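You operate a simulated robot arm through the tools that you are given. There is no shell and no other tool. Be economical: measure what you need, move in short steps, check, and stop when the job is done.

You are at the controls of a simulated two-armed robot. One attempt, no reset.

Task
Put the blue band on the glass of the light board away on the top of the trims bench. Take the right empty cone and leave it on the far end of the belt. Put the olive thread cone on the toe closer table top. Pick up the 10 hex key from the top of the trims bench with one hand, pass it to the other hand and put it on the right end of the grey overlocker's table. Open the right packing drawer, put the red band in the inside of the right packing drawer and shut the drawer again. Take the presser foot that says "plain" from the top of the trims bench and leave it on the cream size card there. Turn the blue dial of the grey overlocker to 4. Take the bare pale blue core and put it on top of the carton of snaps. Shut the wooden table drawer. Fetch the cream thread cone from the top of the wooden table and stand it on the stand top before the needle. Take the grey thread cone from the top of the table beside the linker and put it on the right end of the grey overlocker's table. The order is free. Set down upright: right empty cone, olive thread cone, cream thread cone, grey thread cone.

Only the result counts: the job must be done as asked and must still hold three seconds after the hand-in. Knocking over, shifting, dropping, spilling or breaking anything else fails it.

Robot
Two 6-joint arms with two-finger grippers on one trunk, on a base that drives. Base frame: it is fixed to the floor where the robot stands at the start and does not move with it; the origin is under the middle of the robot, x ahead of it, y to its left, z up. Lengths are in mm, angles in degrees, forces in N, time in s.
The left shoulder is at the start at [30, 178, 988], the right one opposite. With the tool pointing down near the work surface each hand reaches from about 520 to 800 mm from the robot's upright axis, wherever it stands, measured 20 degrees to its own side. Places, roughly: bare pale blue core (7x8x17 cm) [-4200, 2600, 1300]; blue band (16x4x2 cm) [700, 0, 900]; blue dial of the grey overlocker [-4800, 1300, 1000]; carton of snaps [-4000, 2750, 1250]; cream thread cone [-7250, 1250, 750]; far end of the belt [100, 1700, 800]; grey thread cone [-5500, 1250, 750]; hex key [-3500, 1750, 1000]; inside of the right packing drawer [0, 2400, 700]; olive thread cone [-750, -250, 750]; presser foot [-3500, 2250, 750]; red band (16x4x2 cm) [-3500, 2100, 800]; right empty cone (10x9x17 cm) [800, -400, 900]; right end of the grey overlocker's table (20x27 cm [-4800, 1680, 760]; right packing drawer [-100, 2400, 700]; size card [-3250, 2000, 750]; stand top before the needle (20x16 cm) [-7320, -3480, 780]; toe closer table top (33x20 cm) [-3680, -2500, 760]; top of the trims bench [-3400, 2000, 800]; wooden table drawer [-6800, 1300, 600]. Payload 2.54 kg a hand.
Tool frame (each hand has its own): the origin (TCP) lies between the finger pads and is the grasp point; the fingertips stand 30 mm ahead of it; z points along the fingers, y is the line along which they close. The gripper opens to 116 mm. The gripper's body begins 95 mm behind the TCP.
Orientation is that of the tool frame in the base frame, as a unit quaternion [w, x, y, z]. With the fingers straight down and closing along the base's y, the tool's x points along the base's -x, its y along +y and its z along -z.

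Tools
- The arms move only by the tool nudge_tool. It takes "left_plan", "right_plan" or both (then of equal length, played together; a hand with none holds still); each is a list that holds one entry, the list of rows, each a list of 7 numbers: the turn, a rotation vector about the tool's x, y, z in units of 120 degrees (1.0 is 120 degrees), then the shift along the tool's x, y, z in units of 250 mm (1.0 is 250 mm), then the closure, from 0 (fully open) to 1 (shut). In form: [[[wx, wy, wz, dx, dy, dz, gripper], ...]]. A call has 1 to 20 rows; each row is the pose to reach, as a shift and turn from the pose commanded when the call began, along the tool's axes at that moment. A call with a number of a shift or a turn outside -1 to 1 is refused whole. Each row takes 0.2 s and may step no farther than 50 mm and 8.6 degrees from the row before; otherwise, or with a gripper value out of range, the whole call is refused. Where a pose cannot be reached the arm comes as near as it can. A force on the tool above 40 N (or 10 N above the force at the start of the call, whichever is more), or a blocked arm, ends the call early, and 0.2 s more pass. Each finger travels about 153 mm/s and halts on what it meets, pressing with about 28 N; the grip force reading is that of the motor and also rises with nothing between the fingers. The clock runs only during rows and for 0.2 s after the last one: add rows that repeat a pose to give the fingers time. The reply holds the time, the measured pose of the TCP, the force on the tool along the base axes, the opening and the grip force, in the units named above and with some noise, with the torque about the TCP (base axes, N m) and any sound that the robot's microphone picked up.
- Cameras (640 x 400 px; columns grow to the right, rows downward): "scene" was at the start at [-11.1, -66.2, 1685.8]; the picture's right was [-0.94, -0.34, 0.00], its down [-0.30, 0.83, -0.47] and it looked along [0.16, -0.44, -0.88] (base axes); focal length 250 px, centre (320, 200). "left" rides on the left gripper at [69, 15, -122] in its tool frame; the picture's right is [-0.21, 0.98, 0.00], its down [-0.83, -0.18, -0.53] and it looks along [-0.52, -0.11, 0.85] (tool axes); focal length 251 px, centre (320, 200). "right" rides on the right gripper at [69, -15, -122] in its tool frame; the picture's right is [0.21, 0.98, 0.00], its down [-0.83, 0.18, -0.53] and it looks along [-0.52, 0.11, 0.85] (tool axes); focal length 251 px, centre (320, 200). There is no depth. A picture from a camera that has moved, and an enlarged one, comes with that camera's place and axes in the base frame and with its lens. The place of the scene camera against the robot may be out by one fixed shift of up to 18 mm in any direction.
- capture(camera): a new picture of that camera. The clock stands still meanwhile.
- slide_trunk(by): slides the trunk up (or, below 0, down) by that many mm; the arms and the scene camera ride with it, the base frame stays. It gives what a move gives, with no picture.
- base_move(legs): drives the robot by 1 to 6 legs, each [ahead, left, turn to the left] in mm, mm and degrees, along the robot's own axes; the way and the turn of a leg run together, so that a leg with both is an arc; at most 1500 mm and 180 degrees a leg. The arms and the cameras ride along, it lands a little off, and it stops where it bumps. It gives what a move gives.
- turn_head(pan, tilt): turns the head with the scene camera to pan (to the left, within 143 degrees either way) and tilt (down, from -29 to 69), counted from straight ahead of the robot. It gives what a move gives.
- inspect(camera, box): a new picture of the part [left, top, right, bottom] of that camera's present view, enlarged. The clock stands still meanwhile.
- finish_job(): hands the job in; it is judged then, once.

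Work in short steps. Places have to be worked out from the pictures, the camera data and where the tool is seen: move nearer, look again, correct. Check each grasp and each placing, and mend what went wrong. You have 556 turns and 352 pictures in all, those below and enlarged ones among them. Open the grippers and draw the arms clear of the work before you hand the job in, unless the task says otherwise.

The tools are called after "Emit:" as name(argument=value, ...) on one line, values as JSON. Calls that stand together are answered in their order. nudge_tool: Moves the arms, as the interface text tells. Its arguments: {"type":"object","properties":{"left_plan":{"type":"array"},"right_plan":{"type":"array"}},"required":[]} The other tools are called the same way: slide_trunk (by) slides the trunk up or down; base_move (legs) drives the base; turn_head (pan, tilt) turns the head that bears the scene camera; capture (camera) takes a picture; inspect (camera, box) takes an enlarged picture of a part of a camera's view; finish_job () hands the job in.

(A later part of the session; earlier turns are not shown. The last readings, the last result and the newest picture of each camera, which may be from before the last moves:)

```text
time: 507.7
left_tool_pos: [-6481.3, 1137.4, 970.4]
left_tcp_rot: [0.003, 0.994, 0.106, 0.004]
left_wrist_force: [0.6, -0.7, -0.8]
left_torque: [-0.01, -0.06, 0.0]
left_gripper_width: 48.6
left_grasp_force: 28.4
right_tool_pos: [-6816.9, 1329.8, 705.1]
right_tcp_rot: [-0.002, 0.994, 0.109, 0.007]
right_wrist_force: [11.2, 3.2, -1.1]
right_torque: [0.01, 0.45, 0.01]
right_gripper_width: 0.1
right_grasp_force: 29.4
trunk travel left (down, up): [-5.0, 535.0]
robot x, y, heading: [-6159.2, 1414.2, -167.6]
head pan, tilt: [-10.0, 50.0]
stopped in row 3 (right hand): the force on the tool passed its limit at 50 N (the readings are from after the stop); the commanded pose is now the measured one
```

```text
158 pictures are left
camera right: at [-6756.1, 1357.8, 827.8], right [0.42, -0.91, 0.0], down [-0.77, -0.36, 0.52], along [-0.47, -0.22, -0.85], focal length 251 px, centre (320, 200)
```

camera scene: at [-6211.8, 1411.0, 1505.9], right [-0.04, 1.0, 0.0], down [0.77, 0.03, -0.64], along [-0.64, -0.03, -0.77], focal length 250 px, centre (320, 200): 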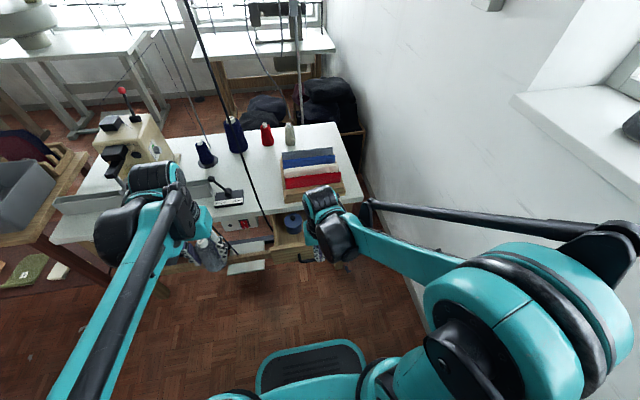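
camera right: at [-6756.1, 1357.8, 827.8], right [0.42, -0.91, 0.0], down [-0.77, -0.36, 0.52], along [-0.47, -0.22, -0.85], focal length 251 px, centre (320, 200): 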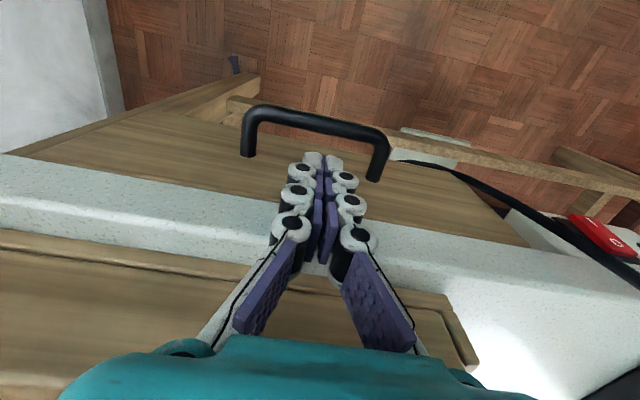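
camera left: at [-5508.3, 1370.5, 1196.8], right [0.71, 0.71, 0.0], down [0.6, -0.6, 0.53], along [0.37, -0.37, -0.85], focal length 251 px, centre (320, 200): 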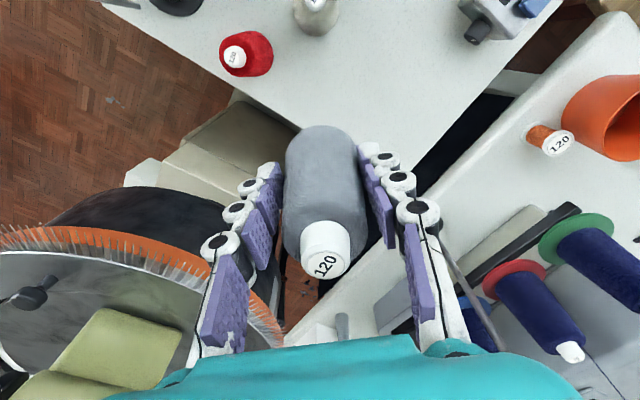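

The fingers now bear on the table edge. To be sure the drawer is home, I tilt the fingertips forward 25° and push once more.

Emit:
nudge_tool(right_plan=[[[0, 0, 0, 0.1, 0, 0, 1], [0, -0.07, 0, 0.1, 0, 0.0, 1], [0, -0.14, 0, 0.1, 0, 0.0, 1], [0, -0.21, 0, 0.1, 0, 0.0, 1], [0, -0.21, 0, 0.07, 0, 0.04, 1], [0, -0.21, 0, 0.03, 0, 0.04, 1], [0, -0.21, 0, 0.0, 0, 0.04, 1], [0, -0.21, 0, -0.03, 0, 0.04, 1], [0, -0.21, 0, -0.06, 0, 0.04, 1], [0, -0.21, 0, -0.09, 0, 0.04, 1], [0, -0.21, 0, -0.12, 0, 0.04, 1]]])

Emit:
capture(camera="right")

```text
time: 509.5
left_tool_pos: [-6480.6, 1138.3, 970.8]
left_tcp_rot: [0.003, 0.994, 0.106, 0.003]
left_wrist_force: [0.1, 0.2, -1.4]
left_torque: [0.01, -0.03, -0.01]
left_gripper_width: 48.5
left_grasp_force: 28.0
right_tool_pos: [-6818.5, 1328.4, 693.3]
right_tcp_rot: [0.02, 0.973, 0.107, -0.204]
right_wrist_force: [10.8, 3.3, 1.5]
right_torque: [0.09, -0.21, 0.01]
right_gripper_width: 5.6
right_grasp_force: 28.1
trunk travel left (down, up): [-5.0, 535.0]
robot x, y, heading: [-6159.0, 1416.3, -167.5]
head pan, tilt: [-10.0, 50.0]
stopped in row 9 (right hand): the force on the tool passed its limit at 50 N (the readings are from after the stop); the commanded pose is now the measured one
```

```text
157 pictures are left
camera right: at [-6712.8, 1367.3, 777.4], right [0.4, -0.91, -0.09], down [-0.49, -0.3, 0.82], along [-0.77, -0.29, -0.56], focal length 251 px, centre (320, 200)
```

right: 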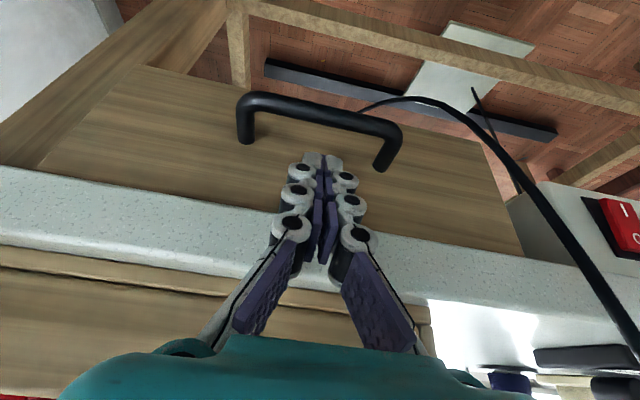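

Tips pressed the panel home with 50 N: the drawer is shut. Withdraw up and back.

Emit:
nudge_tool(right_plan=[[[0, 0, 0, 0.01, 0, -0.06, 1], [0, 0, 0, 0.03, 0, -0.16, 1], [0, 0, 0, 0.1, 0, -0.26, 1], [0, 0.07, 0, 0.24, 0, -0.36, 1], [0, 0.14, 0, 0.38, -0.06, -0.46, 0.6], [0, 0.21, 0, 0.5, -0.14, -0.56, 0.2], [0, 0.21, 0, 0.56, -0.24, -0.7, 0]]])

Emit:
slide_trunk(by=195)

Emit:
capture(camera="right")

Emit:
capture(camera="scene")

```text
time: 511.1
left_tool_pos: [-6480.5, 1137.8, 970.2]
left_tcp_rot: [0.003, 0.994, 0.107, 0.004]
left_wrist_force: [0.3, 0.5, -1.5]
left_torque: [-0.03, 0.03, 0.0]
left_gripper_width: 48.5
left_grasp_force: 27.6
right_tool_pos: [-6637.6, 1431.3, 798.6]
right_tcp_rot: [-0.002, 0.994, 0.109, 0.012]
right_wrist_force: [0.6, 1.0, -1.0]
right_torque: [-0.06, 0.0, -0.01]
right_gripper_width: 116.2
right_grasp_force: 0.1
trunk travel left (down, up): [-5.0, 535.0]
robot x, y, heading: [-6157.9, 1409.2, -167.5]
head pan, tilt: [-10.0, 50.0]
```

```text
time: 513.2
left_tool_pos: [-6480.5, 1136.9, 1165.4]
left_tcp_rot: [0.003, 0.994, 0.106, 0.004]
left_wrist_force: [0.0, -0.1, -0.6]
left_torque: [0.01, 0.0, 0.02]
left_gripper_width: 48.4
left_grasp_force: 27.9
right_tool_pos: [-6639.5, 1431.0, 992.6]
right_tcp_rot: [-0.003, 0.994, 0.109, 0.012]
right_wrist_force: [-0.6, -0.7, 0.7]
right_torque: [-0.02, 0.0, -0.01]
right_gripper_width: 116.0
right_grasp_force: 0.0
trunk travel left (down, up): [-200.0, 340.0]
robot x, y, heading: [-6159.8, 1414.1, -167.6]
head pan, tilt: [-10.0, 50.0]
```

```text
156 pictures are left
camera right: at [-6579.0, 1458.5, 1116.2], right [0.42, -0.91, 0.0], down [-0.78, -0.36, 0.51], along [-0.47, -0.22, -0.86], focal length 251 px, centre (320, 200)
```

right: 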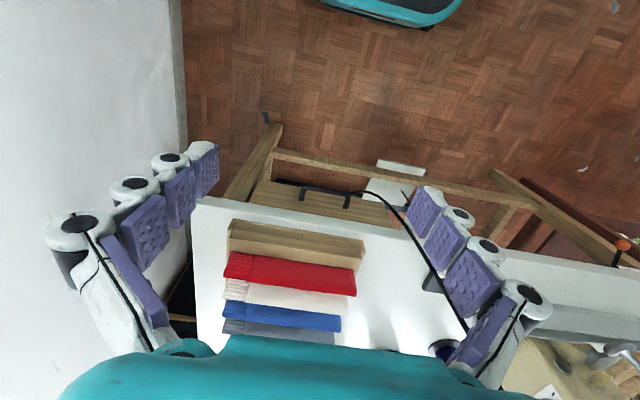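

```text
155 pictures are left
camera scene: at [-6210.2, 1411.5, 1700.8], right [-0.04, 1.0, 0.0], down [0.77, 0.03, -0.64], along [-0.64, -0.03, -0.77], focal length 250 px, centre (320, 200)
```

scene: 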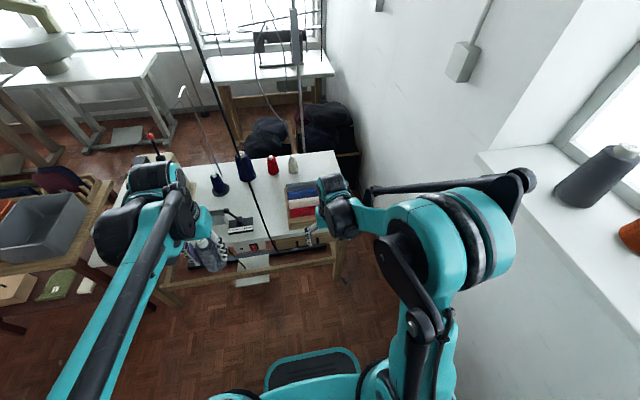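

Drawer closed. Cream cone at ≈(-7151,1250). A cable hangs near (-6740,1185), so I move the left hand outward, then drive 250 mm ahead.

Emit:
nudge_tool(left_plan=[[[0, 0, 0, 0, 0.15, 0, 1], [0, 0, 0, 0, 0.3, 0, 1], [0, 0, 0, 0, 0.45, 0, 1], [0, 0, 0, 0, 0.6, 0, 1]]], right_plan=[[[0, 0, 0, 0, 0, -0.15, 0], [0, 0, 0, 0, 0, -0.3, 0], [0, 0, 0, 0, 0, -0.45, 0], [0, 0, 0, 0, 0, -0.6, 0]]])

Emit:
base_move(legs=[[250, 0, 0]])

Emit:
capture(camera="right")

Emit:
capture(camera="scene")

```text
time: 514.2
left_tool_pos: [-6449.8, 988.9, 1165.4]
left_tcp_rot: [0.002, 0.994, 0.106, 0.004]
left_wrist_force: [1.0, -0.9, -0.3]
left_torque: [0.02, -0.02, 0.01]
left_gripper_width: 48.4
left_grasp_force: 28.4
right_tool_pos: [-6642.8, 1429.4, 1142.8]
right_tcp_rot: [-0.003, 0.994, 0.109, 0.011]
right_wrist_force: [-0.4, -0.5, 0.0]
right_torque: [0.0, -0.01, -0.02]
right_gripper_width: 115.8
right_grasp_force: 0.1
trunk travel left (down, up): [-200.0, 340.0]
robot x, y, heading: [-6157.9, 1414.7, -167.7]
head pan, tilt: [-10.0, 50.0]
```

```text
time: 516.1
left_tool_pos: [-6698.4, 935.6, 1165.5]
left_tcp_rot: [0.003, 0.994, 0.105, 0.004]
left_wrist_force: [0.2, 0.1, -1.9]
left_torque: [0.03, -0.01, -0.02]
left_gripper_width: 48.2
left_grasp_force: 28.3
right_tool_pos: [-6889.6, 1377.3, 1142.4]
right_tcp_rot: [-0.002, 0.994, 0.108, 0.013]
right_wrist_force: [0.2, 0.8, -0.4]
right_torque: [-0.02, -0.05, 0.02]
right_gripper_width: 116.0
right_grasp_force: 0.1
trunk travel left (down, up): [-200.0, 340.0]
robot x, y, heading: [-6402.1, 1364.4, -167.5]
head pan, tilt: [-10.0, 50.0]
```

```text
154 pictures are left
camera right: at [-6829.3, 1405.1, 1265.5], right [0.42, -0.91, 0.0], down [-0.78, -0.36, 0.51], along [-0.46, -0.22, -0.86], focal length 251 px, centre (320, 200)
```

right: 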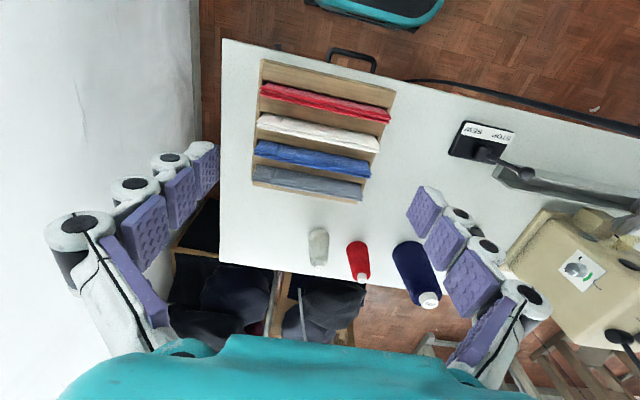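

```text
153 pictures are left
camera scene: at [-6457.1, 1357.5, 1700.9], right [-0.04, 1.0, 0.0], down [0.77, 0.03, -0.64], along [-0.64, -0.03, -0.77], focal length 250 px, centre (320, 200)
```

scene: 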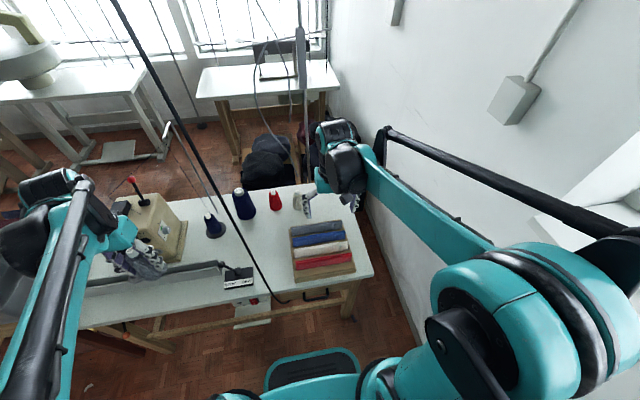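

Cream cone refined to ≈(-7203,1232), top ≈857. Drive 90 mm more and bring the right hand above it.

Emit:
base_move(legs=[[90, 0, 0]])

Emit:
nudge_tool(right_plan=[[[0, 0, 0, -0.15, 0.05, 0, 0], [0, 0, 0, -0.3, 0.1, 0, 0], [0, 0, 0, -0.45, 0.16, 0, 0], [0, 0, 0, -0.6, 0.22, 0.0, 0], [0, 0, 0, -0.7, 0.28, 0.1, 0], [0, 0, 0, -0.78, 0.31, 0.24, 0], [0, 0, 0, -0.78, 0.31, 0.42, 0]]])

Emit:
capture(camera="right")

```text
time: 517.2
left_tool_pos: [-6786.4, 916.8, 1166.0]
left_tcp_rot: [0.003, 0.994, 0.105, 0.004]
left_wrist_force: [-0.7, 0.1, 0.2]
left_torque: [0.01, -0.03, 0.02]
left_gripper_width: 48.6
left_grasp_force: 27.4
right_tool_pos: [-6979.7, 1357.3, 1142.3]
right_tcp_rot: [-0.003, 0.994, 0.108, 0.011]
right_wrist_force: [-0.2, -0.9, -0.3]
right_torque: [0.01, -0.06, -0.02]
right_gripper_width: 115.8
right_grasp_force: 0.0
trunk travel left (down, up): [-200.0, 340.0]
robot x, y, heading: [-6493.5, 1341.4, -167.6]
head pan, tilt: [-10.0, 50.0]
```

```text
time: 518.8
left_tool_pos: [-6785.2, 917.4, 1166.1]
left_tcp_rot: [0.003, 0.994, 0.105, 0.004]
left_wrist_force: [0.1, 0.5, -0.2]
left_torque: [0.01, 0.02, -0.01]
left_gripper_width: 48.4
left_grasp_force: 28.2
right_tool_pos: [-7150.3, 1240.9, 1033.1]
right_tcp_rot: [-0.002, 0.994, 0.108, 0.012]
right_wrist_force: [0.0, -0.4, 0.3]
right_torque: [0.01, -0.02, 0.02]
right_gripper_width: 116.1
right_grasp_force: 0.0
trunk travel left (down, up): [-200.0, 340.0]
robot x, y, heading: [-6494.4, 1344.3, -167.6]
head pan, tilt: [-10.0, 50.0]
```

```text
152 pictures are left
camera right: at [-7088.7, 1268.6, 1156.0], right [0.42, -0.91, 0.0], down [-0.78, -0.36, 0.51], along [-0.47, -0.22, -0.86], focal length 251 px, centre (320, 200)
```

right: 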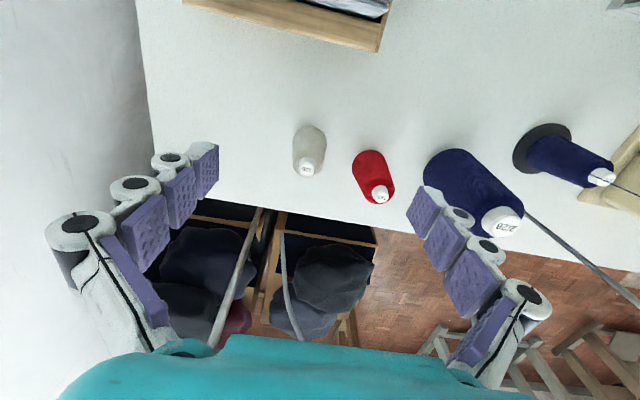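

Cream ≈(-7224,1225), top ≈837; red cone 112 mm to its left. Move over with the gripper part-closed and lower.

Emit:
nudge_tool(right_plan=[[[0, 0, 0, -0.15, 0, 0.05, 0.2], [0, 0, 0, -0.3, 0, 0.12, 0.2], [0, 0, 0, -0.3, 0, 0.28, 0.2], [0, 0, 0, -0.3, 0, 0.44, 0.2]]])

Emit:
capture(camera="right")

```text
time: 519.8
left_tool_pos: [-6786.2, 915.7, 1165.9]
left_tcp_rot: [0.003, 0.994, 0.105, 0.005]
left_wrist_force: [-0.3, -0.4, -1.1]
left_torque: [0.03, -0.02, -0.04]
left_gripper_width: 48.4
left_grasp_force: 28.2
right_tool_pos: [-7220.9, 1226.3, 919.3]
right_tcp_rot: [-0.003, 0.994, 0.109, 0.012]
right_wrist_force: [-0.4, -0.7, 0.3]
right_torque: [0.04, 0.0, 0.02]
right_gripper_width: 92.6
right_grasp_force: 0.0
trunk travel left (down, up): [-200.0, 340.0]
robot x, y, heading: [-6495.1, 1343.2, -167.7]
head pan, tilt: [-10.0, 50.0]
```

```text
151 pictures are left
camera right: at [-7159.3, 1254.4, 1043.6], right [0.42, -0.91, 0.0], down [-0.78, -0.36, 0.51], along [-0.47, -0.22, -0.86], focal length 251 px, centre (320, 200)
```

right: 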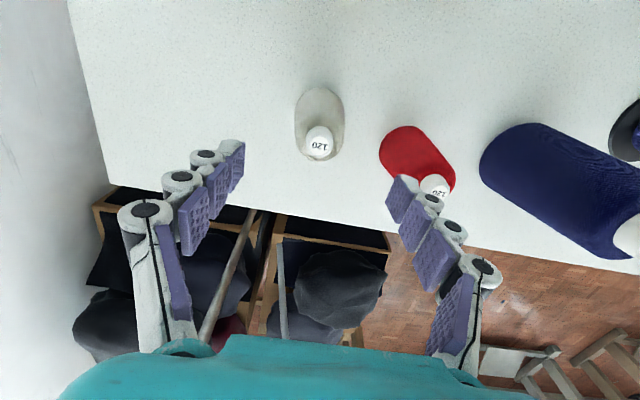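

Aligned; lower further and verify the pose.

Emit:
nudge_tool(right_plan=[[[0, 0, 0, 0, 0, 0.16, 0.2], [0, 0, 0, 0, 0, 0.32, 0.2], [0, 0, 0, 0, 0, 0.44, 0.2]]])

Emit:
capture(camera="right")

```text
time: 520.6
left_tool_pos: [-6785.7, 918.7, 1164.9]
left_tcp_rot: [0.003, 0.994, 0.105, 0.004]
left_wrist_force: [-0.3, -0.2, -0.8]
left_torque: [0.01, -0.04, 0.02]
left_gripper_width: 48.3
left_grasp_force: 28.4
right_tool_pos: [-7217.7, 1227.1, 810.2]
right_tcp_rot: [-0.004, 0.994, 0.109, 0.012]
right_wrist_force: [-0.7, 1.1, -0.2]
right_torque: [-0.01, -0.01, -0.02]
right_gripper_width: 92.7
right_grasp_force: 0.1
trunk travel left (down, up): [-200.0, 340.0]
robot x, y, heading: [-6494.9, 1343.6, -167.8]
head pan, tilt: [-10.0, 50.0]
```

```text
150 pictures are left
camera right: at [-7155.6, 1254.7, 934.2], right [0.42, -0.91, 0.0], down [-0.78, -0.36, 0.51], along [-0.47, -0.22, -0.86], focal length 251 px, centre (320, 200)
```

right: 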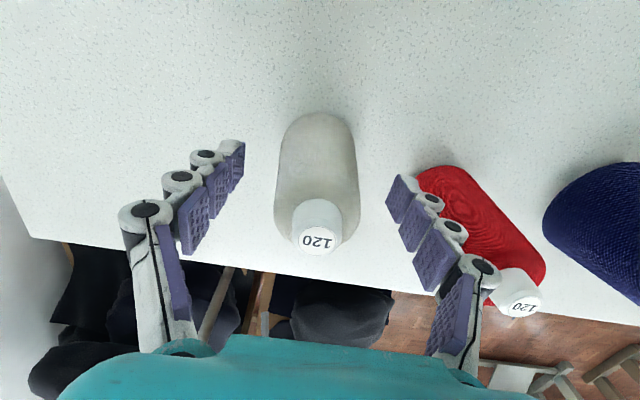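

Good position. Close and lift.

Emit:
nudge_tool(right_plan=[[[0, 0, 0, 0, 0, 0, 0.5], [0, 0, 0, 0, 0, 0, 0.8], [0, 0, 0, 0, 0, 0, 1], [0, 0, 0, 0, 0, 0, 1], [0, 0, 0, 0, 0, -0.06, 1], [0, 0, 0, 0, 0, -0.2, 1], [0, 0, 0, 0, 0, -0.38, 1], [0, 0, 0, 0, 0, -0.56, 1], [0, 0, 0, 0, 0, -0.76, 1], [0, 0, 0, 0, 0, -0.96, 1]]])

Emit:
capture(camera="right")

```text
time: 522.8
left_tool_pos: [-6785.3, 916.6, 1165.8]
left_tcp_rot: [0.003, 0.994, 0.105, 0.004]
left_wrist_force: [-0.8, 0.1, -0.9]
left_torque: [0.01, 0.02, 0.04]
left_gripper_width: 48.2
left_grasp_force: 28.1
right_tool_pos: [-7221.1, 1225.6, 1049.5]
right_tcp_rot: [-0.003, 0.994, 0.108, 0.011]
right_wrist_force: [0.4, 0.8, -0.1]
right_torque: [0.02, -0.03, 0.03]
right_gripper_width: 49.5
right_grasp_force: 28.0
trunk travel left (down, up): [-200.0, 340.0]
robot x, y, heading: [-6489.9, 1341.5, -167.2]
head pan, tilt: [-10.0, 50.0]
```

```text
149 pictures are left
camera right: at [-7160.6, 1253.4, 1173.8], right [0.42, -0.91, 0.0], down [-0.78, -0.36, 0.51], along [-0.47, -0.22, -0.86], focal length 251 px, centre (320, 200)
```

right: 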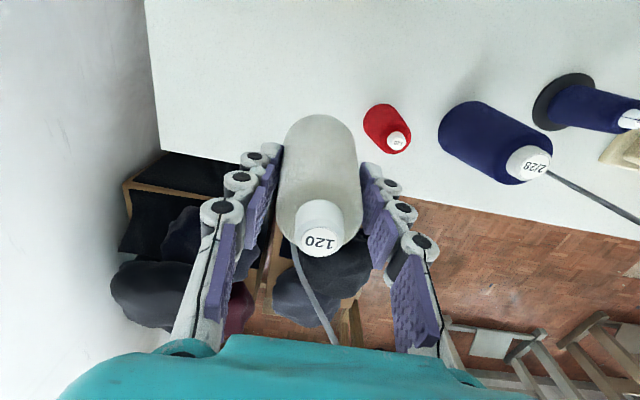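

Cream cone held. Retract the right hand and back away from the table.

Emit:
nudge_tool(right_plan=[[[0, 0, 0, 0.12, 0, -0.1, 1], [0, 0, 0, 0.26, 0, -0.2, 1], [0, 0, 0, 0.42, -0.02, -0.28, 1], [0, 0, 0, 0.6, -0.06, -0.34, 1], [0, 0, 0, 0.78, -0.1, -0.38, 1], [0, 0, 0, 0.92, -0.16, -0.4, 1], [0, 0, 0, 1.0, -0.24, -0.4, 1]]])

Emit:
base_move(legs=[[-330, 0, 0]])

Emit:
turn_head(pan=90, tilt=30)

Emit:
capture(camera="scene")

```text
time: 524.4
left_tool_pos: [-6783.6, 917.7, 1166.8]
left_tcp_rot: [0.003, 0.994, 0.105, 0.003]
left_wrist_force: [0.1, -0.1, -1.5]
left_torque: [-0.03, -0.01, 0.0]
left_gripper_width: 48.1
left_grasp_force: 28.3
right_tool_pos: [-6994.0, 1339.4, 1156.9]
right_tcp_rot: [-0.002, 0.994, 0.109, 0.011]
right_wrist_force: [0.7, 0.4, -0.5]
right_torque: [-0.02, 0.0, 0.0]
right_gripper_width: 49.5
right_grasp_force: 27.6
trunk travel left (down, up): [-200.0, 340.0]
robot x, y, heading: [-6493.9, 1339.0, -167.9]
head pan, tilt: [-10.0, 50.0]
```

```text
time: 526.6
left_tool_pos: [-6462.2, 988.0, 1166.5]
left_tcp_rot: [0.003, 0.994, 0.105, 0.004]
left_wrist_force: [-0.6, -0.2, -0.3]
left_torque: [0.01, 0.0, 0.01]
left_gripper_width: 48.2
left_grasp_force: 28.3
right_tool_pos: [-6670.7, 1409.6, 1155.6]
right_tcp_rot: [-0.004, 0.994, 0.107, 0.011]
right_wrist_force: [0.4, 0.6, -1.1]
right_torque: [0.0, 0.05, 0.02]
right_gripper_width: 49.4
right_grasp_force: 27.7
trunk travel left (down, up): [-200.0, 340.0]
robot x, y, heading: [-6170.6, 1410.8, -167.9]
head pan, tilt: [-10.0, 50.0]
```

```text
time: 528.3
left_tool_pos: [-6463.0, 987.7, 1166.2]
left_tcp_rot: [0.003, 0.994, 0.105, 0.004]
left_wrist_force: [-0.5, -0.5, -0.6]
left_torque: [0.03, -0.02, -0.04]
left_gripper_width: 48.2
left_grasp_force: 28.1
right_tool_pos: [-6671.6, 1409.4, 1156.2]
right_tcp_rot: [-0.003, 0.994, 0.107, 0.011]
right_wrist_force: [0.1, 0.5, -1.0]
right_torque: [0.0, -0.02, -0.03]
right_gripper_width: 49.6
right_grasp_force: 27.7
trunk travel left (down, up): [-200.0, 340.0]
robot x, y, heading: [-6172.6, 1412.5, -167.9]
head pan, tilt: [90.0, 30.0]
```

```text
148 pictures are left
camera scene: at [-6125.2, 1323.2, 1730.5], right [-0.98, -0.21, 0.0], down [-0.11, 0.49, -0.87], along [0.18, -0.85, -0.5], focal length 250 px, centre (320, 200)
```

scene: 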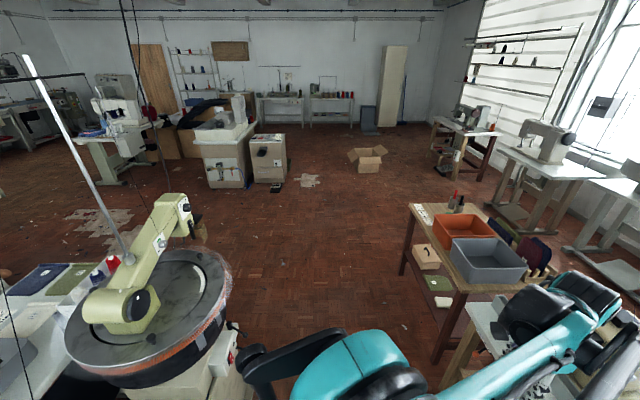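

Draw the right hand in a bit, turn left to face south and leave the gap.

Emit:
nudge_tool(right_plan=[[[0, 0, 0, 0.12, -0.05, 0, 1], [0, 0, 0, 0.24, -0.1, 0, 1], [0, 0, 0, 0.32, -0.15, 0, 1]]])

Emit:
base_move(legs=[[0, 0, 90], [1200, 0, 0], [1000, 0, 0]])

Emit:
turn_head(pan=-40, tilt=22)

Emit:
capture(camera="scene")

```text
time: 529.1
left_tool_pos: [-6462.0, 987.5, 1166.4]
left_tcp_rot: [0.003, 0.995, 0.104, 0.004]
left_wrist_force: [-0.6, -0.8, -0.3]
left_torque: [-0.01, 0.0, 0.0]
left_gripper_width: 48.2
left_grasp_force: 27.8
right_tool_pos: [-6600.0, 1462.6, 1155.5]
right_tcp_rot: [-0.002, 0.994, 0.107, 0.011]
right_wrist_force: [-0.1, -0.2, -1.4]
right_torque: [-0.01, -0.02, 0.0]
right_gripper_width: 49.4
right_grasp_force: 28.4
trunk travel left (down, up): [-200.0, 340.0]
robot x, y, heading: [-6168.5, 1410.9, -168.0]
head pan, tilt: [90.0, 30.0]
```

```text
time: 543.9
left_tool_pos: [-5274.6, -1044.7, 1165.3]
left_tcp_rot: [0.0, 0.63, 0.777, 0.005]
left_wrist_force: [0.0, -0.5, -1.0]
left_torque: [0.06, -0.01, -0.03]
left_gripper_width: 47.7
left_grasp_force: 27.8
right_tool_pos: [-5750.4, -1182.6, 1155.4]
right_tcp_rot: [-0.011, 0.627, 0.779, 0.006]
right_wrist_force: [0.0, -0.2, -1.1]
right_torque: [0.02, 0.01, -0.02]
right_gripper_width: 49.3
right_grasp_force: 27.4
trunk travel left (down, up): [-200.0, 340.0]
robot x, y, heading: [-5697.7, -749.2, -78.2]
head pan, tilt: [90.0, 30.0]
```

```text
time: 546.0
left_tool_pos: [-5274.4, -1044.4, 1166.6]
left_tcp_rot: [-0.001, 0.63, 0.777, 0.005]
left_wrist_force: [-0.5, 0.2, -1.2]
left_torque: [0.02, 0.03, 0.0]
left_gripper_width: 47.9
left_grasp_force: 28.0
right_tool_pos: [-5749.7, -1181.6, 1154.8]
right_tcp_rot: [-0.011, 0.628, 0.778, 0.006]
right_wrist_force: [0.5, -0.3, -1.3]
right_torque: [0.01, 0.01, -0.02]
right_gripper_width: 48.8
right_grasp_force: 28.7
trunk travel left (down, up): [-200.0, 340.0]
robot x, y, heading: [-5700.6, -749.4, -77.7]
head pan, tilt: [-40.0, 22.0]
```

```text
147 pictures are left
camera scene: at [-5751.1, -810.4, 1743.3], right [-0.88, 0.47, 0.0], down [0.17, 0.33, -0.93], along [-0.43, -0.82, -0.37], focal length 250 px, centre (320, 200)
```

scene: 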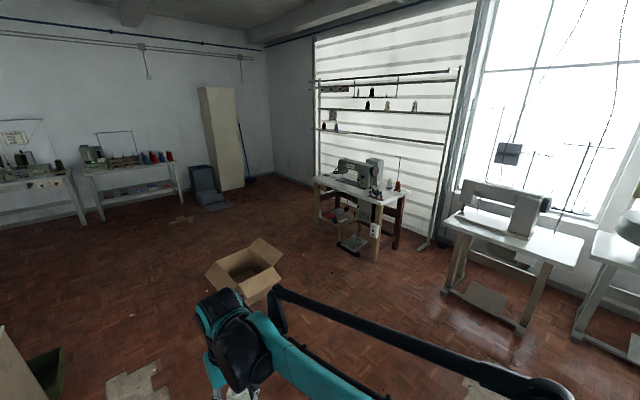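

Stand with the sewing machine is in the far corner, front edge from (-7163,-3583) to (-7313,-2553). I raise the trunk and drive diagonally toward it, clear of the cardboard box.

Emit:
slide_trunk(by=130)

Emit:
base_move(legs=[[440, -685, 0], [440, -685, 0]])

Emit:
turn_head(pan=-10, tilt=35)

Emit:
capture(camera="scene")

```text
time: 547.6
left_tool_pos: [-5275.0, -1044.5, 1296.7]
left_tcp_rot: [-0.001, 0.629, 0.777, 0.005]
left_wrist_force: [0.9, 0.2, -0.8]
left_torque: [-0.02, 0.0, 0.01]
left_gripper_width: 47.9
left_grasp_force: 27.8
right_tool_pos: [-5749.4, -1182.4, 1285.5]
right_tcp_rot: [-0.01, 0.628, 0.779, 0.006]
right_wrist_force: [0.7, -0.1, -0.5]
right_torque: [0.01, -0.03, 0.0]
right_gripper_width: 49.1
right_grasp_force: 27.9
trunk travel left (down, up): [-330.0, 210.0]
robot x, y, heading: [-5698.1, -750.9, -77.7]
head pan, tilt: [-40.0, 22.0]
```

```text
time: 555.9
left_tool_pos: [-6402.6, -2199.9, 1295.1]
left_tcp_rot: [0.0, 0.623, 0.782, 0.005]
left_wrist_force: [-0.5, -0.8, 0.1]
left_torque: [0.03, 0.0, 0.02]
left_gripper_width: 47.9
left_grasp_force: 28.2
right_tool_pos: [-6876.4, -2346.2, 1285.4]
right_tcp_rot: [-0.009, 0.621, 0.784, 0.007]
right_wrist_force: [0.7, 0.8, -0.7]
right_torque: [0.02, 0.01, 0.04]
right_gripper_width: 49.2
right_grasp_force: 28.6
trunk travel left (down, up): [-330.0, 210.0]
robot x, y, heading: [-6833.5, -1915.0, -76.8]
head pan, tilt: [-40.0, 22.0]
```

```text
time: 556.8
left_tool_pos: [-6404.4, -2200.1, 1296.2]
left_tcp_rot: [0.0, 0.624, 0.782, 0.006]
left_wrist_force: [-0.4, -0.4, -0.3]
left_torque: [-0.03, -0.01, 0.0]
left_gripper_width: 47.9
left_grasp_force: 28.0
right_tool_pos: [-6876.2, -2345.9, 1284.7]
right_tcp_rot: [-0.01, 0.621, 0.783, 0.006]
right_wrist_force: [0.6, -0.8, -0.1]
right_torque: [0.0, 0.0, 0.02]
right_gripper_width: 48.9
right_grasp_force: 27.7
trunk travel left (down, up): [-330.0, 210.0]
robot x, y, heading: [-6832.7, -1912.3, -76.9]
head pan, tilt: [-10.0, 35.0]
```

```text
146 pictures are left
camera scene: at [-6836.9, -1979.2, 1852.7], right [-1.0, -0.05, 0.0], down [-0.03, 0.57, -0.82], along [0.04, -0.82, -0.57], focal length 250 px, centre (320, 200)
```

scene: 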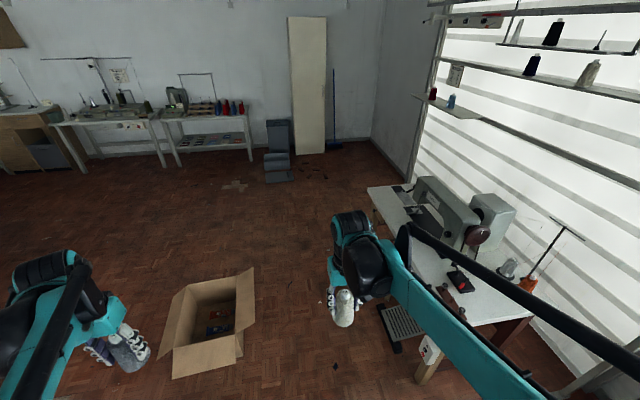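

Clear lane between the box and the stand. Drive down and turn to face the stand.

Emit:
base_move(legs=[[700, -150, 0], [750, -40, 0], [0, 0, -90]])

Emit:
turn_head(pan=0, tilt=52)

Emit:
capture(camera="scene")

Emit:
capture(camera="right")

```text
time: 568.2
left_tool_pos: [-6992.3, -3778.7, 1295.8]
left_tcp_rot: [0.003, 0.995, 0.1, 0.004]
left_wrist_force: [0.6, 0.4, -0.7]
left_torque: [-0.03, -0.04, 0.02]
left_gripper_width: 47.8
left_grasp_force: 28.3
right_tool_pos: [-7125.3, -3303.1, 1285.5]
right_tcp_rot: [-0.002, 0.995, 0.102, 0.011]
right_wrist_force: [0.0, -0.1, -0.7]
right_torque: [0.0, 0.0, -0.02]
right_gripper_width: 48.7
right_grasp_force: 28.2
trunk travel left (down, up): [-330.0, 210.0]
robot x, y, heading: [-6694.3, -3361.4, -168.3]
head pan, tilt: [-10.0, 35.0]
```

```text
time: 569.0
left_tool_pos: [-6991.3, -3778.6, 1296.5]
left_tcp_rot: [0.004, 0.995, 0.099, 0.003]
left_wrist_force: [-1.3, -0.6, -0.8]
left_torque: [0.02, -0.01, -0.01]
left_gripper_width: 47.9
left_grasp_force: 28.2
right_tool_pos: [-7123.8, -3303.2, 1285.4]
right_tcp_rot: [-0.003, 0.995, 0.101, 0.012]
right_wrist_force: [-0.2, 0.9, -0.8]
right_torque: [-0.03, 0.0, 0.02]
right_gripper_width: 48.7
right_grasp_force: 27.9
trunk travel left (down, up): [-330.0, 210.0]
robot x, y, heading: [-6695.3, -3359.6, -168.3]
head pan, tilt: [0.0, 52.0]
```

```text
145 pictures are left
camera scene: at [-6742.5, -3373.8, 1828.4], right [-0.2, 0.98, 0.0], down [0.77, 0.16, -0.62], along [-0.6, -0.12, -0.79], focal length 250 px, centre (320, 200)
```

scene: 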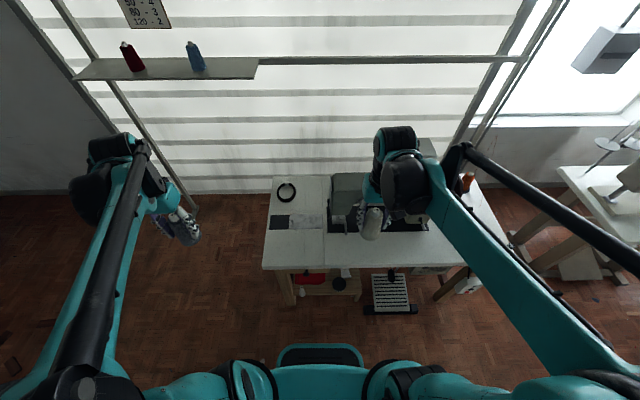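

```text
144 pictures are left
camera right: at [-7063.1, -3275.8, 1408.8], right [0.41, -0.91, 0.0], down [-0.78, -0.35, 0.51], along [-0.47, -0.21, -0.86], focal length 251 px, centre (320, 200)
```

right: 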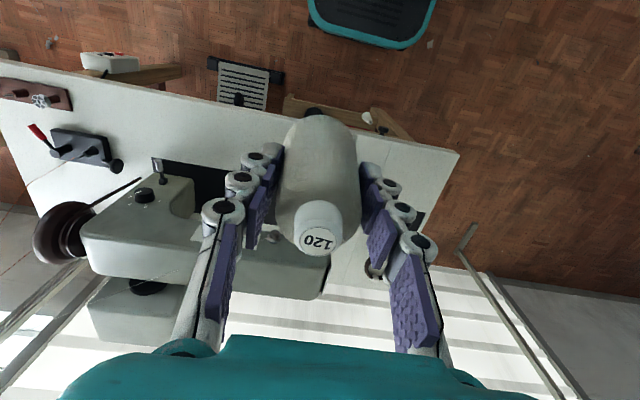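

Zoom on the stand's left part to see the needle and the free place before it.

Emit:
inspect(camera="scene", box=[240, 160, 400, 280])

```text
3.33 times, centred on (320, 220) of scene
camera zoom: at [-6742.5, -3373.8, 1828.4], right [-0.2, 0.98, 0.0], down [0.77, 0.16, -0.62], along [-0.6, -0.12, -0.79], focal length 833 px, centre (320, 133)
```

zoom: 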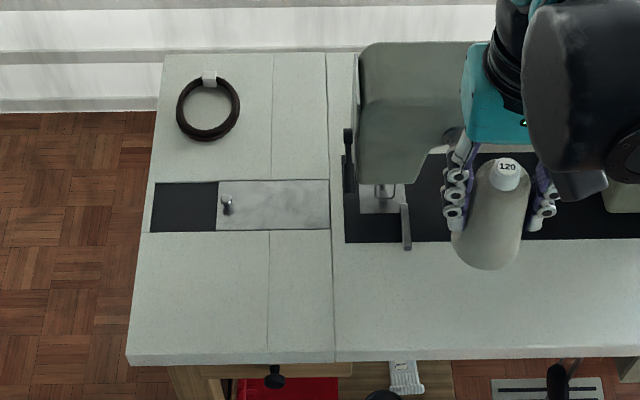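

Free place before the needle: ≈(-7285,-3460). Move the cream cone over it, then lower trunk and hand.

Emit:
nudge_tool(right_plan=[[[0, 0, 0, -0.12, 0.08, 0, 1], [0, 0, 0, -0.25, 0.16, 0, 1], [0, 0, 0, -0.38, 0.24, 0, 1], [0, 0, 0, -0.5, 0.32, 0, 1], [0, 0, 0, -0.63, 0.4, 0, 1], [0, 0, 0, -0.758, 0.484, 0, 1], [0, 0, 0, -0.758, 0.484, 0.18, 1], [0, 0, 0, -0.758, 0.484, 0.36, 1], [0, 0, 0, -0.758, 0.484, 0.5, 1]]])

Emit:
slide_trunk(by=-130)

Emit:
capture(camera="right")

Emit:
inspect(camera="scene", box=[240, 160, 400, 280])

```text
time: 571.0
left_tool_pos: [-6993.4, -3779.7, 1295.2]
left_tcp_rot: [0.002, 0.995, 0.099, 0.004]
left_wrist_force: [-0.5, -0.4, -0.9]
left_torque: [0.0, -0.05, 0.0]
left_gripper_width: 47.9
left_grasp_force: 28.1
right_tool_pos: [-7285.4, -3459.2, 1156.4]
right_tcp_rot: [-0.003, 0.995, 0.102, 0.011]
right_wrist_force: [0.0, 0.1, -1.4]
right_torque: [0.0, -0.02, -0.02]
right_gripper_width: 48.5
right_grasp_force: 28.5
trunk travel left (down, up): [-330.0, 210.0]
robot x, y, heading: [-6694.9, -3356.9, -168.3]
head pan, tilt: [0.0, 52.0]
```

```text
time: 572.6
left_tool_pos: [-6991.7, -3779.1, 1166.0]
left_tcp_rot: [0.004, 0.995, 0.099, 0.004]
left_wrist_force: [0.8, 0.3, -1.8]
left_torque: [-0.02, 0.0, 0.01]
left_gripper_width: 47.5
left_grasp_force: 27.7
right_tool_pos: [-7285.0, -3459.1, 1026.3]
right_tcp_rot: [-0.003, 0.995, 0.102, 0.011]
right_wrist_force: [0.5, -0.2, -0.7]
right_torque: [0.02, -0.01, -0.02]
right_gripper_width: 48.6
right_grasp_force: 28.3
trunk travel left (down, up): [-200.0, 340.0]
robot x, y, heading: [-6695.8, -3354.6, -168.5]
head pan, tilt: [0.0, 52.0]
```

```text
142 pictures are left
camera right: at [-7223.9, -3432.3, 1151.1], right [0.41, -0.91, 0.0], down [-0.78, -0.35, 0.51], along [-0.47, -0.21, -0.86], focal length 251 px, centre (320, 200)
```

right: 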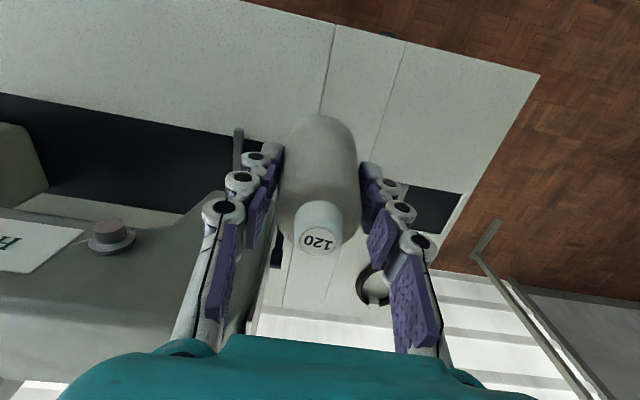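

```text
3.33 times, centred on (320, 220) of scene
camera zoom: at [-6742.3, -3373.8, 1698.5], right [-0.2, 0.98, 0.0], down [0.77, 0.16, -0.62], along [-0.6, -0.12, -0.79], focal length 833 px, centre (320, 133)
```

zoom: 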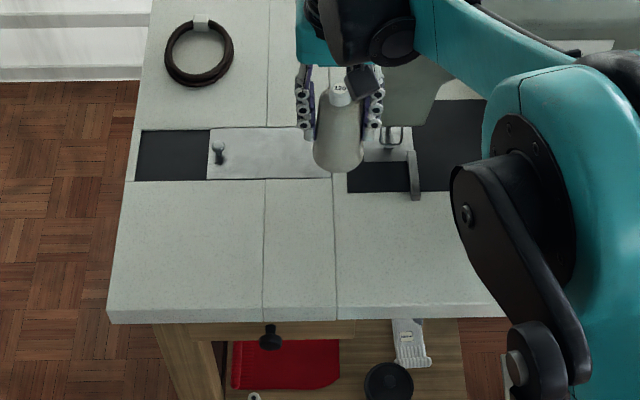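

The landing spot is free, midway between front edge and bed plate. Lower toward the top.

Emit:
nudge_tool(right_plan=[[[0, 0, 0, 0, 0, 0.18, 1], [0, 0, 0, 0, 0, 0.36, 1], [0, 0, 0, 0, 0, 0.5, 1], [0, 0, 0, 0, 0, 0.6, 1], [0, 0, 0, 0, 0, 0.6, 1]]])

Emit:
nudge_tool(right_plan=[[[0, 0, 0, 0, 0, 0.016, 1], [0, 0, 0, 0, 0, 0.032, 1], [0, 0, 0, 0, 0, 0.048, 1], [0, 0, 0, 0, 0, 0.064, 1], [0, 0, 0, 0, 0, 0.064, 1]]])

Emit:
capture(camera="right")

```text
time: 573.8
left_tool_pos: [-6991.3, -3778.9, 1165.1]
left_tcp_rot: [0.003, 0.995, 0.099, 0.004]
left_wrist_force: [-0.2, -0.3, -0.8]
left_torque: [-0.01, -0.01, 0.0]
left_gripper_width: 47.7
left_grasp_force: 28.1
right_tool_pos: [-7282.6, -3458.5, 878.4]
right_tcp_rot: [-0.003, 0.995, 0.102, 0.011]
right_wrist_force: [-0.7, -0.8, -1.0]
right_torque: [0.03, -0.02, -0.01]
right_gripper_width: 48.5
right_grasp_force: 28.0
trunk travel left (down, up): [-200.0, 340.0]
robot x, y, heading: [-6698.4, -3361.3, -168.5]
head pan, tilt: [0.0, 52.0]
```

```text
time: 575.0
left_tool_pos: [-6992.5, -3779.2, 1165.8]
left_tcp_rot: [0.003, 0.995, 0.098, 0.003]
left_wrist_force: [0.5, -0.1, -0.9]
left_torque: [0.0, -0.03, 0.02]
left_gripper_width: 47.7
left_grasp_force: 27.7
right_tool_pos: [-7281.7, -3458.5, 862.3]
right_tcp_rot: [-0.003, 0.995, 0.102, 0.011]
right_wrist_force: [-1.0, 0.0, -1.5]
right_torque: [-0.06, 0.0, -0.02]
right_gripper_width: 48.5
right_grasp_force: 28.1
trunk travel left (down, up): [-200.0, 340.0]
robot x, y, heading: [-6695.3, -3357.0, -168.6]
head pan, tilt: [0.0, 52.0]
```

```text
140 pictures are left
camera right: at [-7219.8, -3431.5, 984.5], right [0.41, -0.91, 0.0], down [-0.78, -0.35, 0.51], along [-0.47, -0.21, -0.86], focal length 251 px, centre (320, 200)
```

right: 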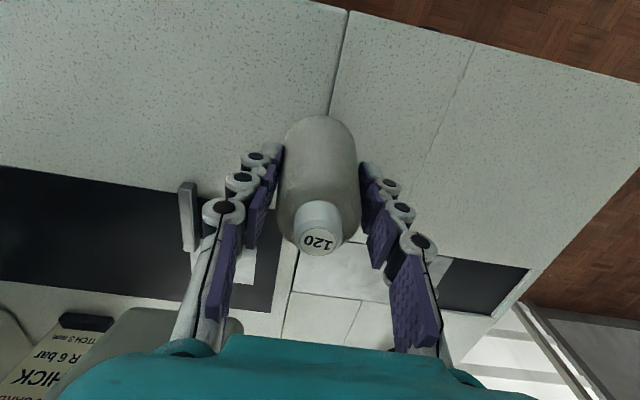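

Continue down in small steps to contact.

Emit:
nudge_tool(right_plan=[[[0, 0, 0, 0, 0, 0.014, 1], [0, 0, 0, 0, 0, 0.028, 1], [0, 0, 0, 0, 0, 0.042, 1], [0, 0, 0, 0, 0, 0.056, 1], [0, 0, 0, 0, 0, 0.056, 1]]])

```text
time: 576.2
left_tool_pos: [-6989.6, -3778.3, 1166.4]
left_tcp_rot: [0.004, 0.995, 0.1, 0.003]
left_wrist_force: [0.4, 0.5, -0.5]
left_torque: [-0.03, -0.09, -0.02]
left_gripper_width: 47.7
left_grasp_force: 27.8
right_tool_pos: [-7279.5, -3458.0, 849.5]
right_tcp_rot: [-0.003, 0.995, 0.102, 0.01]
right_wrist_force: [-2.2, -0.7, 35.1]
right_torque: [-0.02, 0.28, 0.2]
right_gripper_width: 49.1
right_grasp_force: 27.8
trunk travel left (down, up): [-200.0, 340.0]
robot x, y, heading: [-6693.8, -3361.7, -168.2]
head pan, tilt: [0.0, 52.0]
```

Contact. Ease up, open, withdraw straight up.

Emit:
nudge_tool(right_plan=[[[0, 0, 0, 0, 0, -0.01, 1], [0, 0, 0, 0, 0, -0.01, 1], [0, 0, 0, 0, 0, -0.01, 0.6], [0, 0, 0, 0, 0, -0.01, 0.2], [0, 0, 0, 0, 0, -0.01, 0.1], [0, 0, 0, 0, 0, -0.08, 0.1], [0, 0, 0, 0, 0, -0.24, 0.1], [0, 0, 0, 0, 0, -0.42, 0.1], [0, 0, 0, 0, 0, -0.6, 0.1], [0, 0, 0, 0, 0, -0.8, 0.1], [0, 0, 0, 0, 0, -1.0, 0]]])

Emit:
capture(camera="right")

Emit:
capture(camera="scene")

```text
time: 578.6
left_tool_pos: [-6991.9, -3778.9, 1166.2]
left_tcp_rot: [0.004, 0.995, 0.1, 0.004]
left_wrist_force: [-0.2, -0.3, -1.1]
left_torque: [0.03, 0.0, 0.0]
left_gripper_width: 47.9
left_grasp_force: 28.0
right_tool_pos: [-7286.6, -3460.7, 1099.1]
right_tcp_rot: [-0.003, 0.995, 0.101, 0.012]
right_wrist_force: [0.5, -0.5, 0.4]
right_torque: [-0.06, 0.02, 0.0]
right_gripper_width: 115.9
right_grasp_force: 0.0
trunk travel left (down, up): [-200.0, 340.0]
robot x, y, heading: [-6691.9, -3359.3, -168.5]
head pan, tilt: [0.0, 52.0]
```

```text
139 pictures are left
camera right: at [-7225.0, -3433.0, 1223.0], right [0.41, -0.91, 0.0], down [-0.78, -0.35, 0.51], along [-0.47, -0.21, -0.86], focal length 251 px, centre (320, 200)
```

right: 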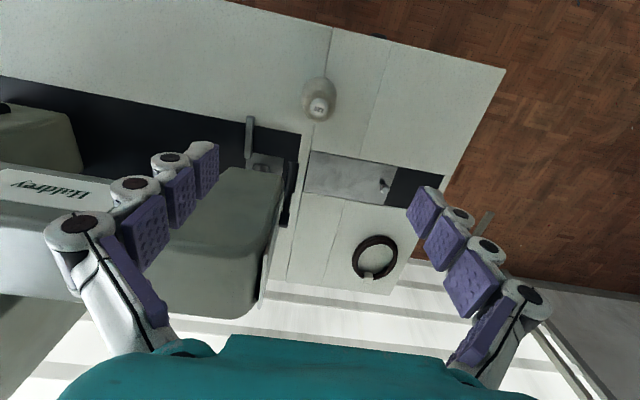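

```text
138 pictures are left
camera scene: at [-6741.1, -3373.4, 1698.4], right [-0.2, 0.98, 0.0], down [0.77, 0.16, -0.62], along [-0.6, -0.12, -0.79], focal length 250 px, centre (320, 200)
```

scene: 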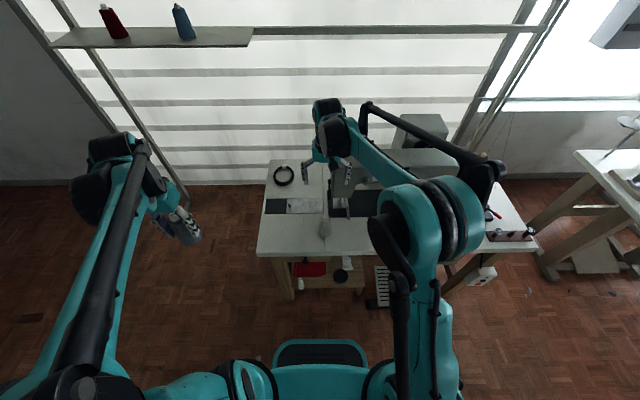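

Cream cone stands before the needle. Retract, raise the trunk, and drive back toward the overlocker aisle.

Emit:
nudge_tool(right_plan=[[[0, 0, 0, 0.16, 0, -0.06, 0], [0, 0, 0, 0.32, 0, -0.12, 0], [0, 0, 0, 0.48, -0.05, -0.16, 0], [0, 0, 0, 0.64, -0.1, -0.2, 0], [0, 0, 0, 0.74, -0.2, -0.2, 0]]])

Emit:
slide_trunk(by=150)

Emit:
base_move(legs=[[0, 0, -95], [1450, 0, 0], [0, 0, -73]])

Emit:
turn_head(pan=0, tilt=25)

Emit:
capture(camera="scene")

```text
time: 579.8
left_tool_pos: [-6990.9, -3778.0, 1166.9]
left_tcp_rot: [0.004, 0.995, 0.099, 0.003]
left_wrist_force: [0.4, 0.8, -1.1]
left_torque: [-0.03, -0.02, 0.01]
left_gripper_width: 47.7
left_grasp_force: 28.0
right_tool_pos: [-7116.0, -3372.2, 1151.9]
right_tcp_rot: [-0.002, 0.995, 0.102, 0.012]
right_wrist_force: [1.2, 0.5, -0.1]
right_torque: [-0.01, 0.01, -0.03]
right_gripper_width: 116.0
right_grasp_force: 0.1
trunk travel left (down, up): [-200.0, 340.0]
robot x, y, heading: [-6693.3, -3358.0, -168.5]
head pan, tilt: [0.0, 52.0]
```

```text
time: 581.5
left_tool_pos: [-6992.9, -3779.3, 1316.1]
left_tcp_rot: [0.003, 0.995, 0.099, 0.003]
left_wrist_force: [0.5, -0.2, -1.9]
left_torque: [-0.02, 0.03, 0.03]
left_gripper_width: 47.8
left_grasp_force: 27.6
right_tool_pos: [-7117.0, -3372.5, 1301.6]
right_tcp_rot: [-0.003, 0.995, 0.102, 0.01]
right_wrist_force: [-0.2, -0.3, 0.3]
right_torque: [0.03, -0.02, -0.02]
right_gripper_width: 115.9
right_grasp_force: 0.1
trunk travel left (down, up): [-350.0, 190.0]
robot x, y, heading: [-6692.9, -3361.3, -168.3]
head pan, tilt: [0.0, 52.0]
```

```text
time: 595.8
left_tool_pos: [-6758.7, -1436.7, 1316.1]
left_tcp_rot: [-0.004, -0.233, 0.973, 0.002]
left_wrist_force: [0.5, 0.2, -1.5]
left_torque: [0.01, 0.02, 0.02]
left_gripper_width: 47.5
left_grasp_force: 27.4
right_tool_pos: [-6529.6, -1794.8, 1302.2]
right_tcp_rot: [-0.011, -0.236, 0.972, -0.004]
right_wrist_force: [0.2, -0.1, -0.5]
right_torque: [-0.02, 0.0, -0.01]
right_gripper_width: 116.0
right_grasp_force: 0.1
trunk travel left (down, up): [-350.0, 190.0]
robot x, y, heading: [-6931.5, -1920.4, 27.1]
head pan, tilt: [0.0, 52.0]
```

```text
time: 596.7
left_tool_pos: [-6759.4, -1438.0, 1316.6]
left_tcp_rot: [-0.004, -0.233, 0.972, 0.003]
left_wrist_force: [0.1, -0.5, -0.5]
left_torque: [-0.02, 0.0, -0.01]
left_gripper_width: 47.8
left_grasp_force: 27.7
right_tool_pos: [-6529.8, -1793.5, 1302.2]
right_tcp_rot: [-0.01, -0.236, 0.972, -0.003]
right_wrist_force: [-0.6, 1.0, -0.4]
right_torque: [0.0, 0.01, 0.0]
right_gripper_width: 115.9
right_grasp_force: 0.1
trunk travel left (down, up): [-350.0, 190.0]
robot x, y, heading: [-6933.7, -1920.1, 27.2]
head pan, tilt: [0.0, 25.0]
```

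```text
137 pictures are left
camera scene: at [-6880.2, -1899.4, 1888.4], right [0.46, -0.89, 0.0], down [-0.38, -0.19, -0.91], along [0.81, 0.41, -0.42], focal length 250 px, centre (320, 200)
```

scene: 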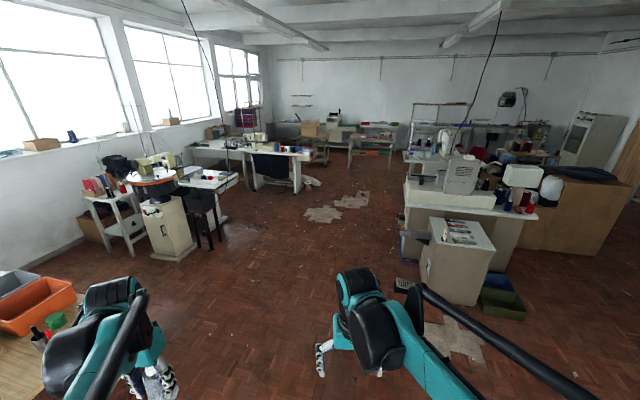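

Clear way. Drive east and turn up into the aisle entrance.

Emit:
base_move(legs=[[0, 0, -3.8], [1500, 0, 0], [1500, 0, 0], [560, 0, 0], [0, 0, 80]])

Emit:
capture(camera="scene")

```text
time: 618.0
left_tool_pos: [-4040.3, -262.1, 1316.7]
left_tcp_rot: [0.005, 0.775, -0.632, 0.0]
left_wrist_force: [-0.1, 0.0, -1.3]
left_torque: [-0.01, 0.0, 0.02]
left_gripper_width: 47.5
left_grasp_force: 28.2
right_tool_pos: [-3635.2, -134.9, 1301.8]
right_tcp_rot: [0.006, 0.776, -0.63, 0.01]
right_wrist_force: [0.2, 0.7, -0.2]
right_torque: [0.02, 0.01, 0.01]
right_gripper_width: 116.0
right_grasp_force: 0.1
trunk travel left (down, up): [-350.0, 190.0]
robot x, y, heading: [-3618.3, -556.3, 101.8]
head pan, tilt: [0.0, 25.0]
```

```text
136 pictures are left
camera scene: at [-3635.3, -501.8, 1888.5], right [0.98, 0.2, 0.0], down [0.09, -0.41, -0.91], along [-0.19, 0.89, -0.42], focal length 250 px, centre (320, 200)
```

scene: 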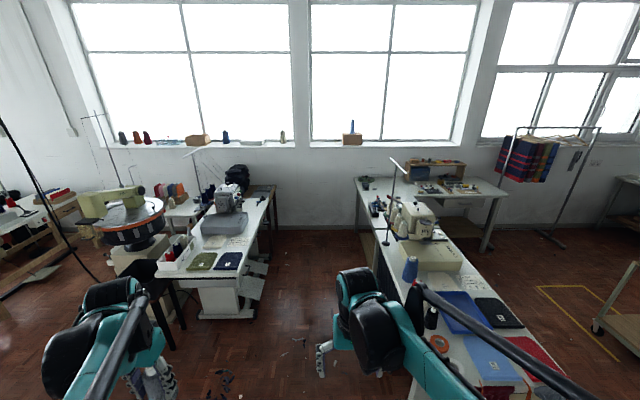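

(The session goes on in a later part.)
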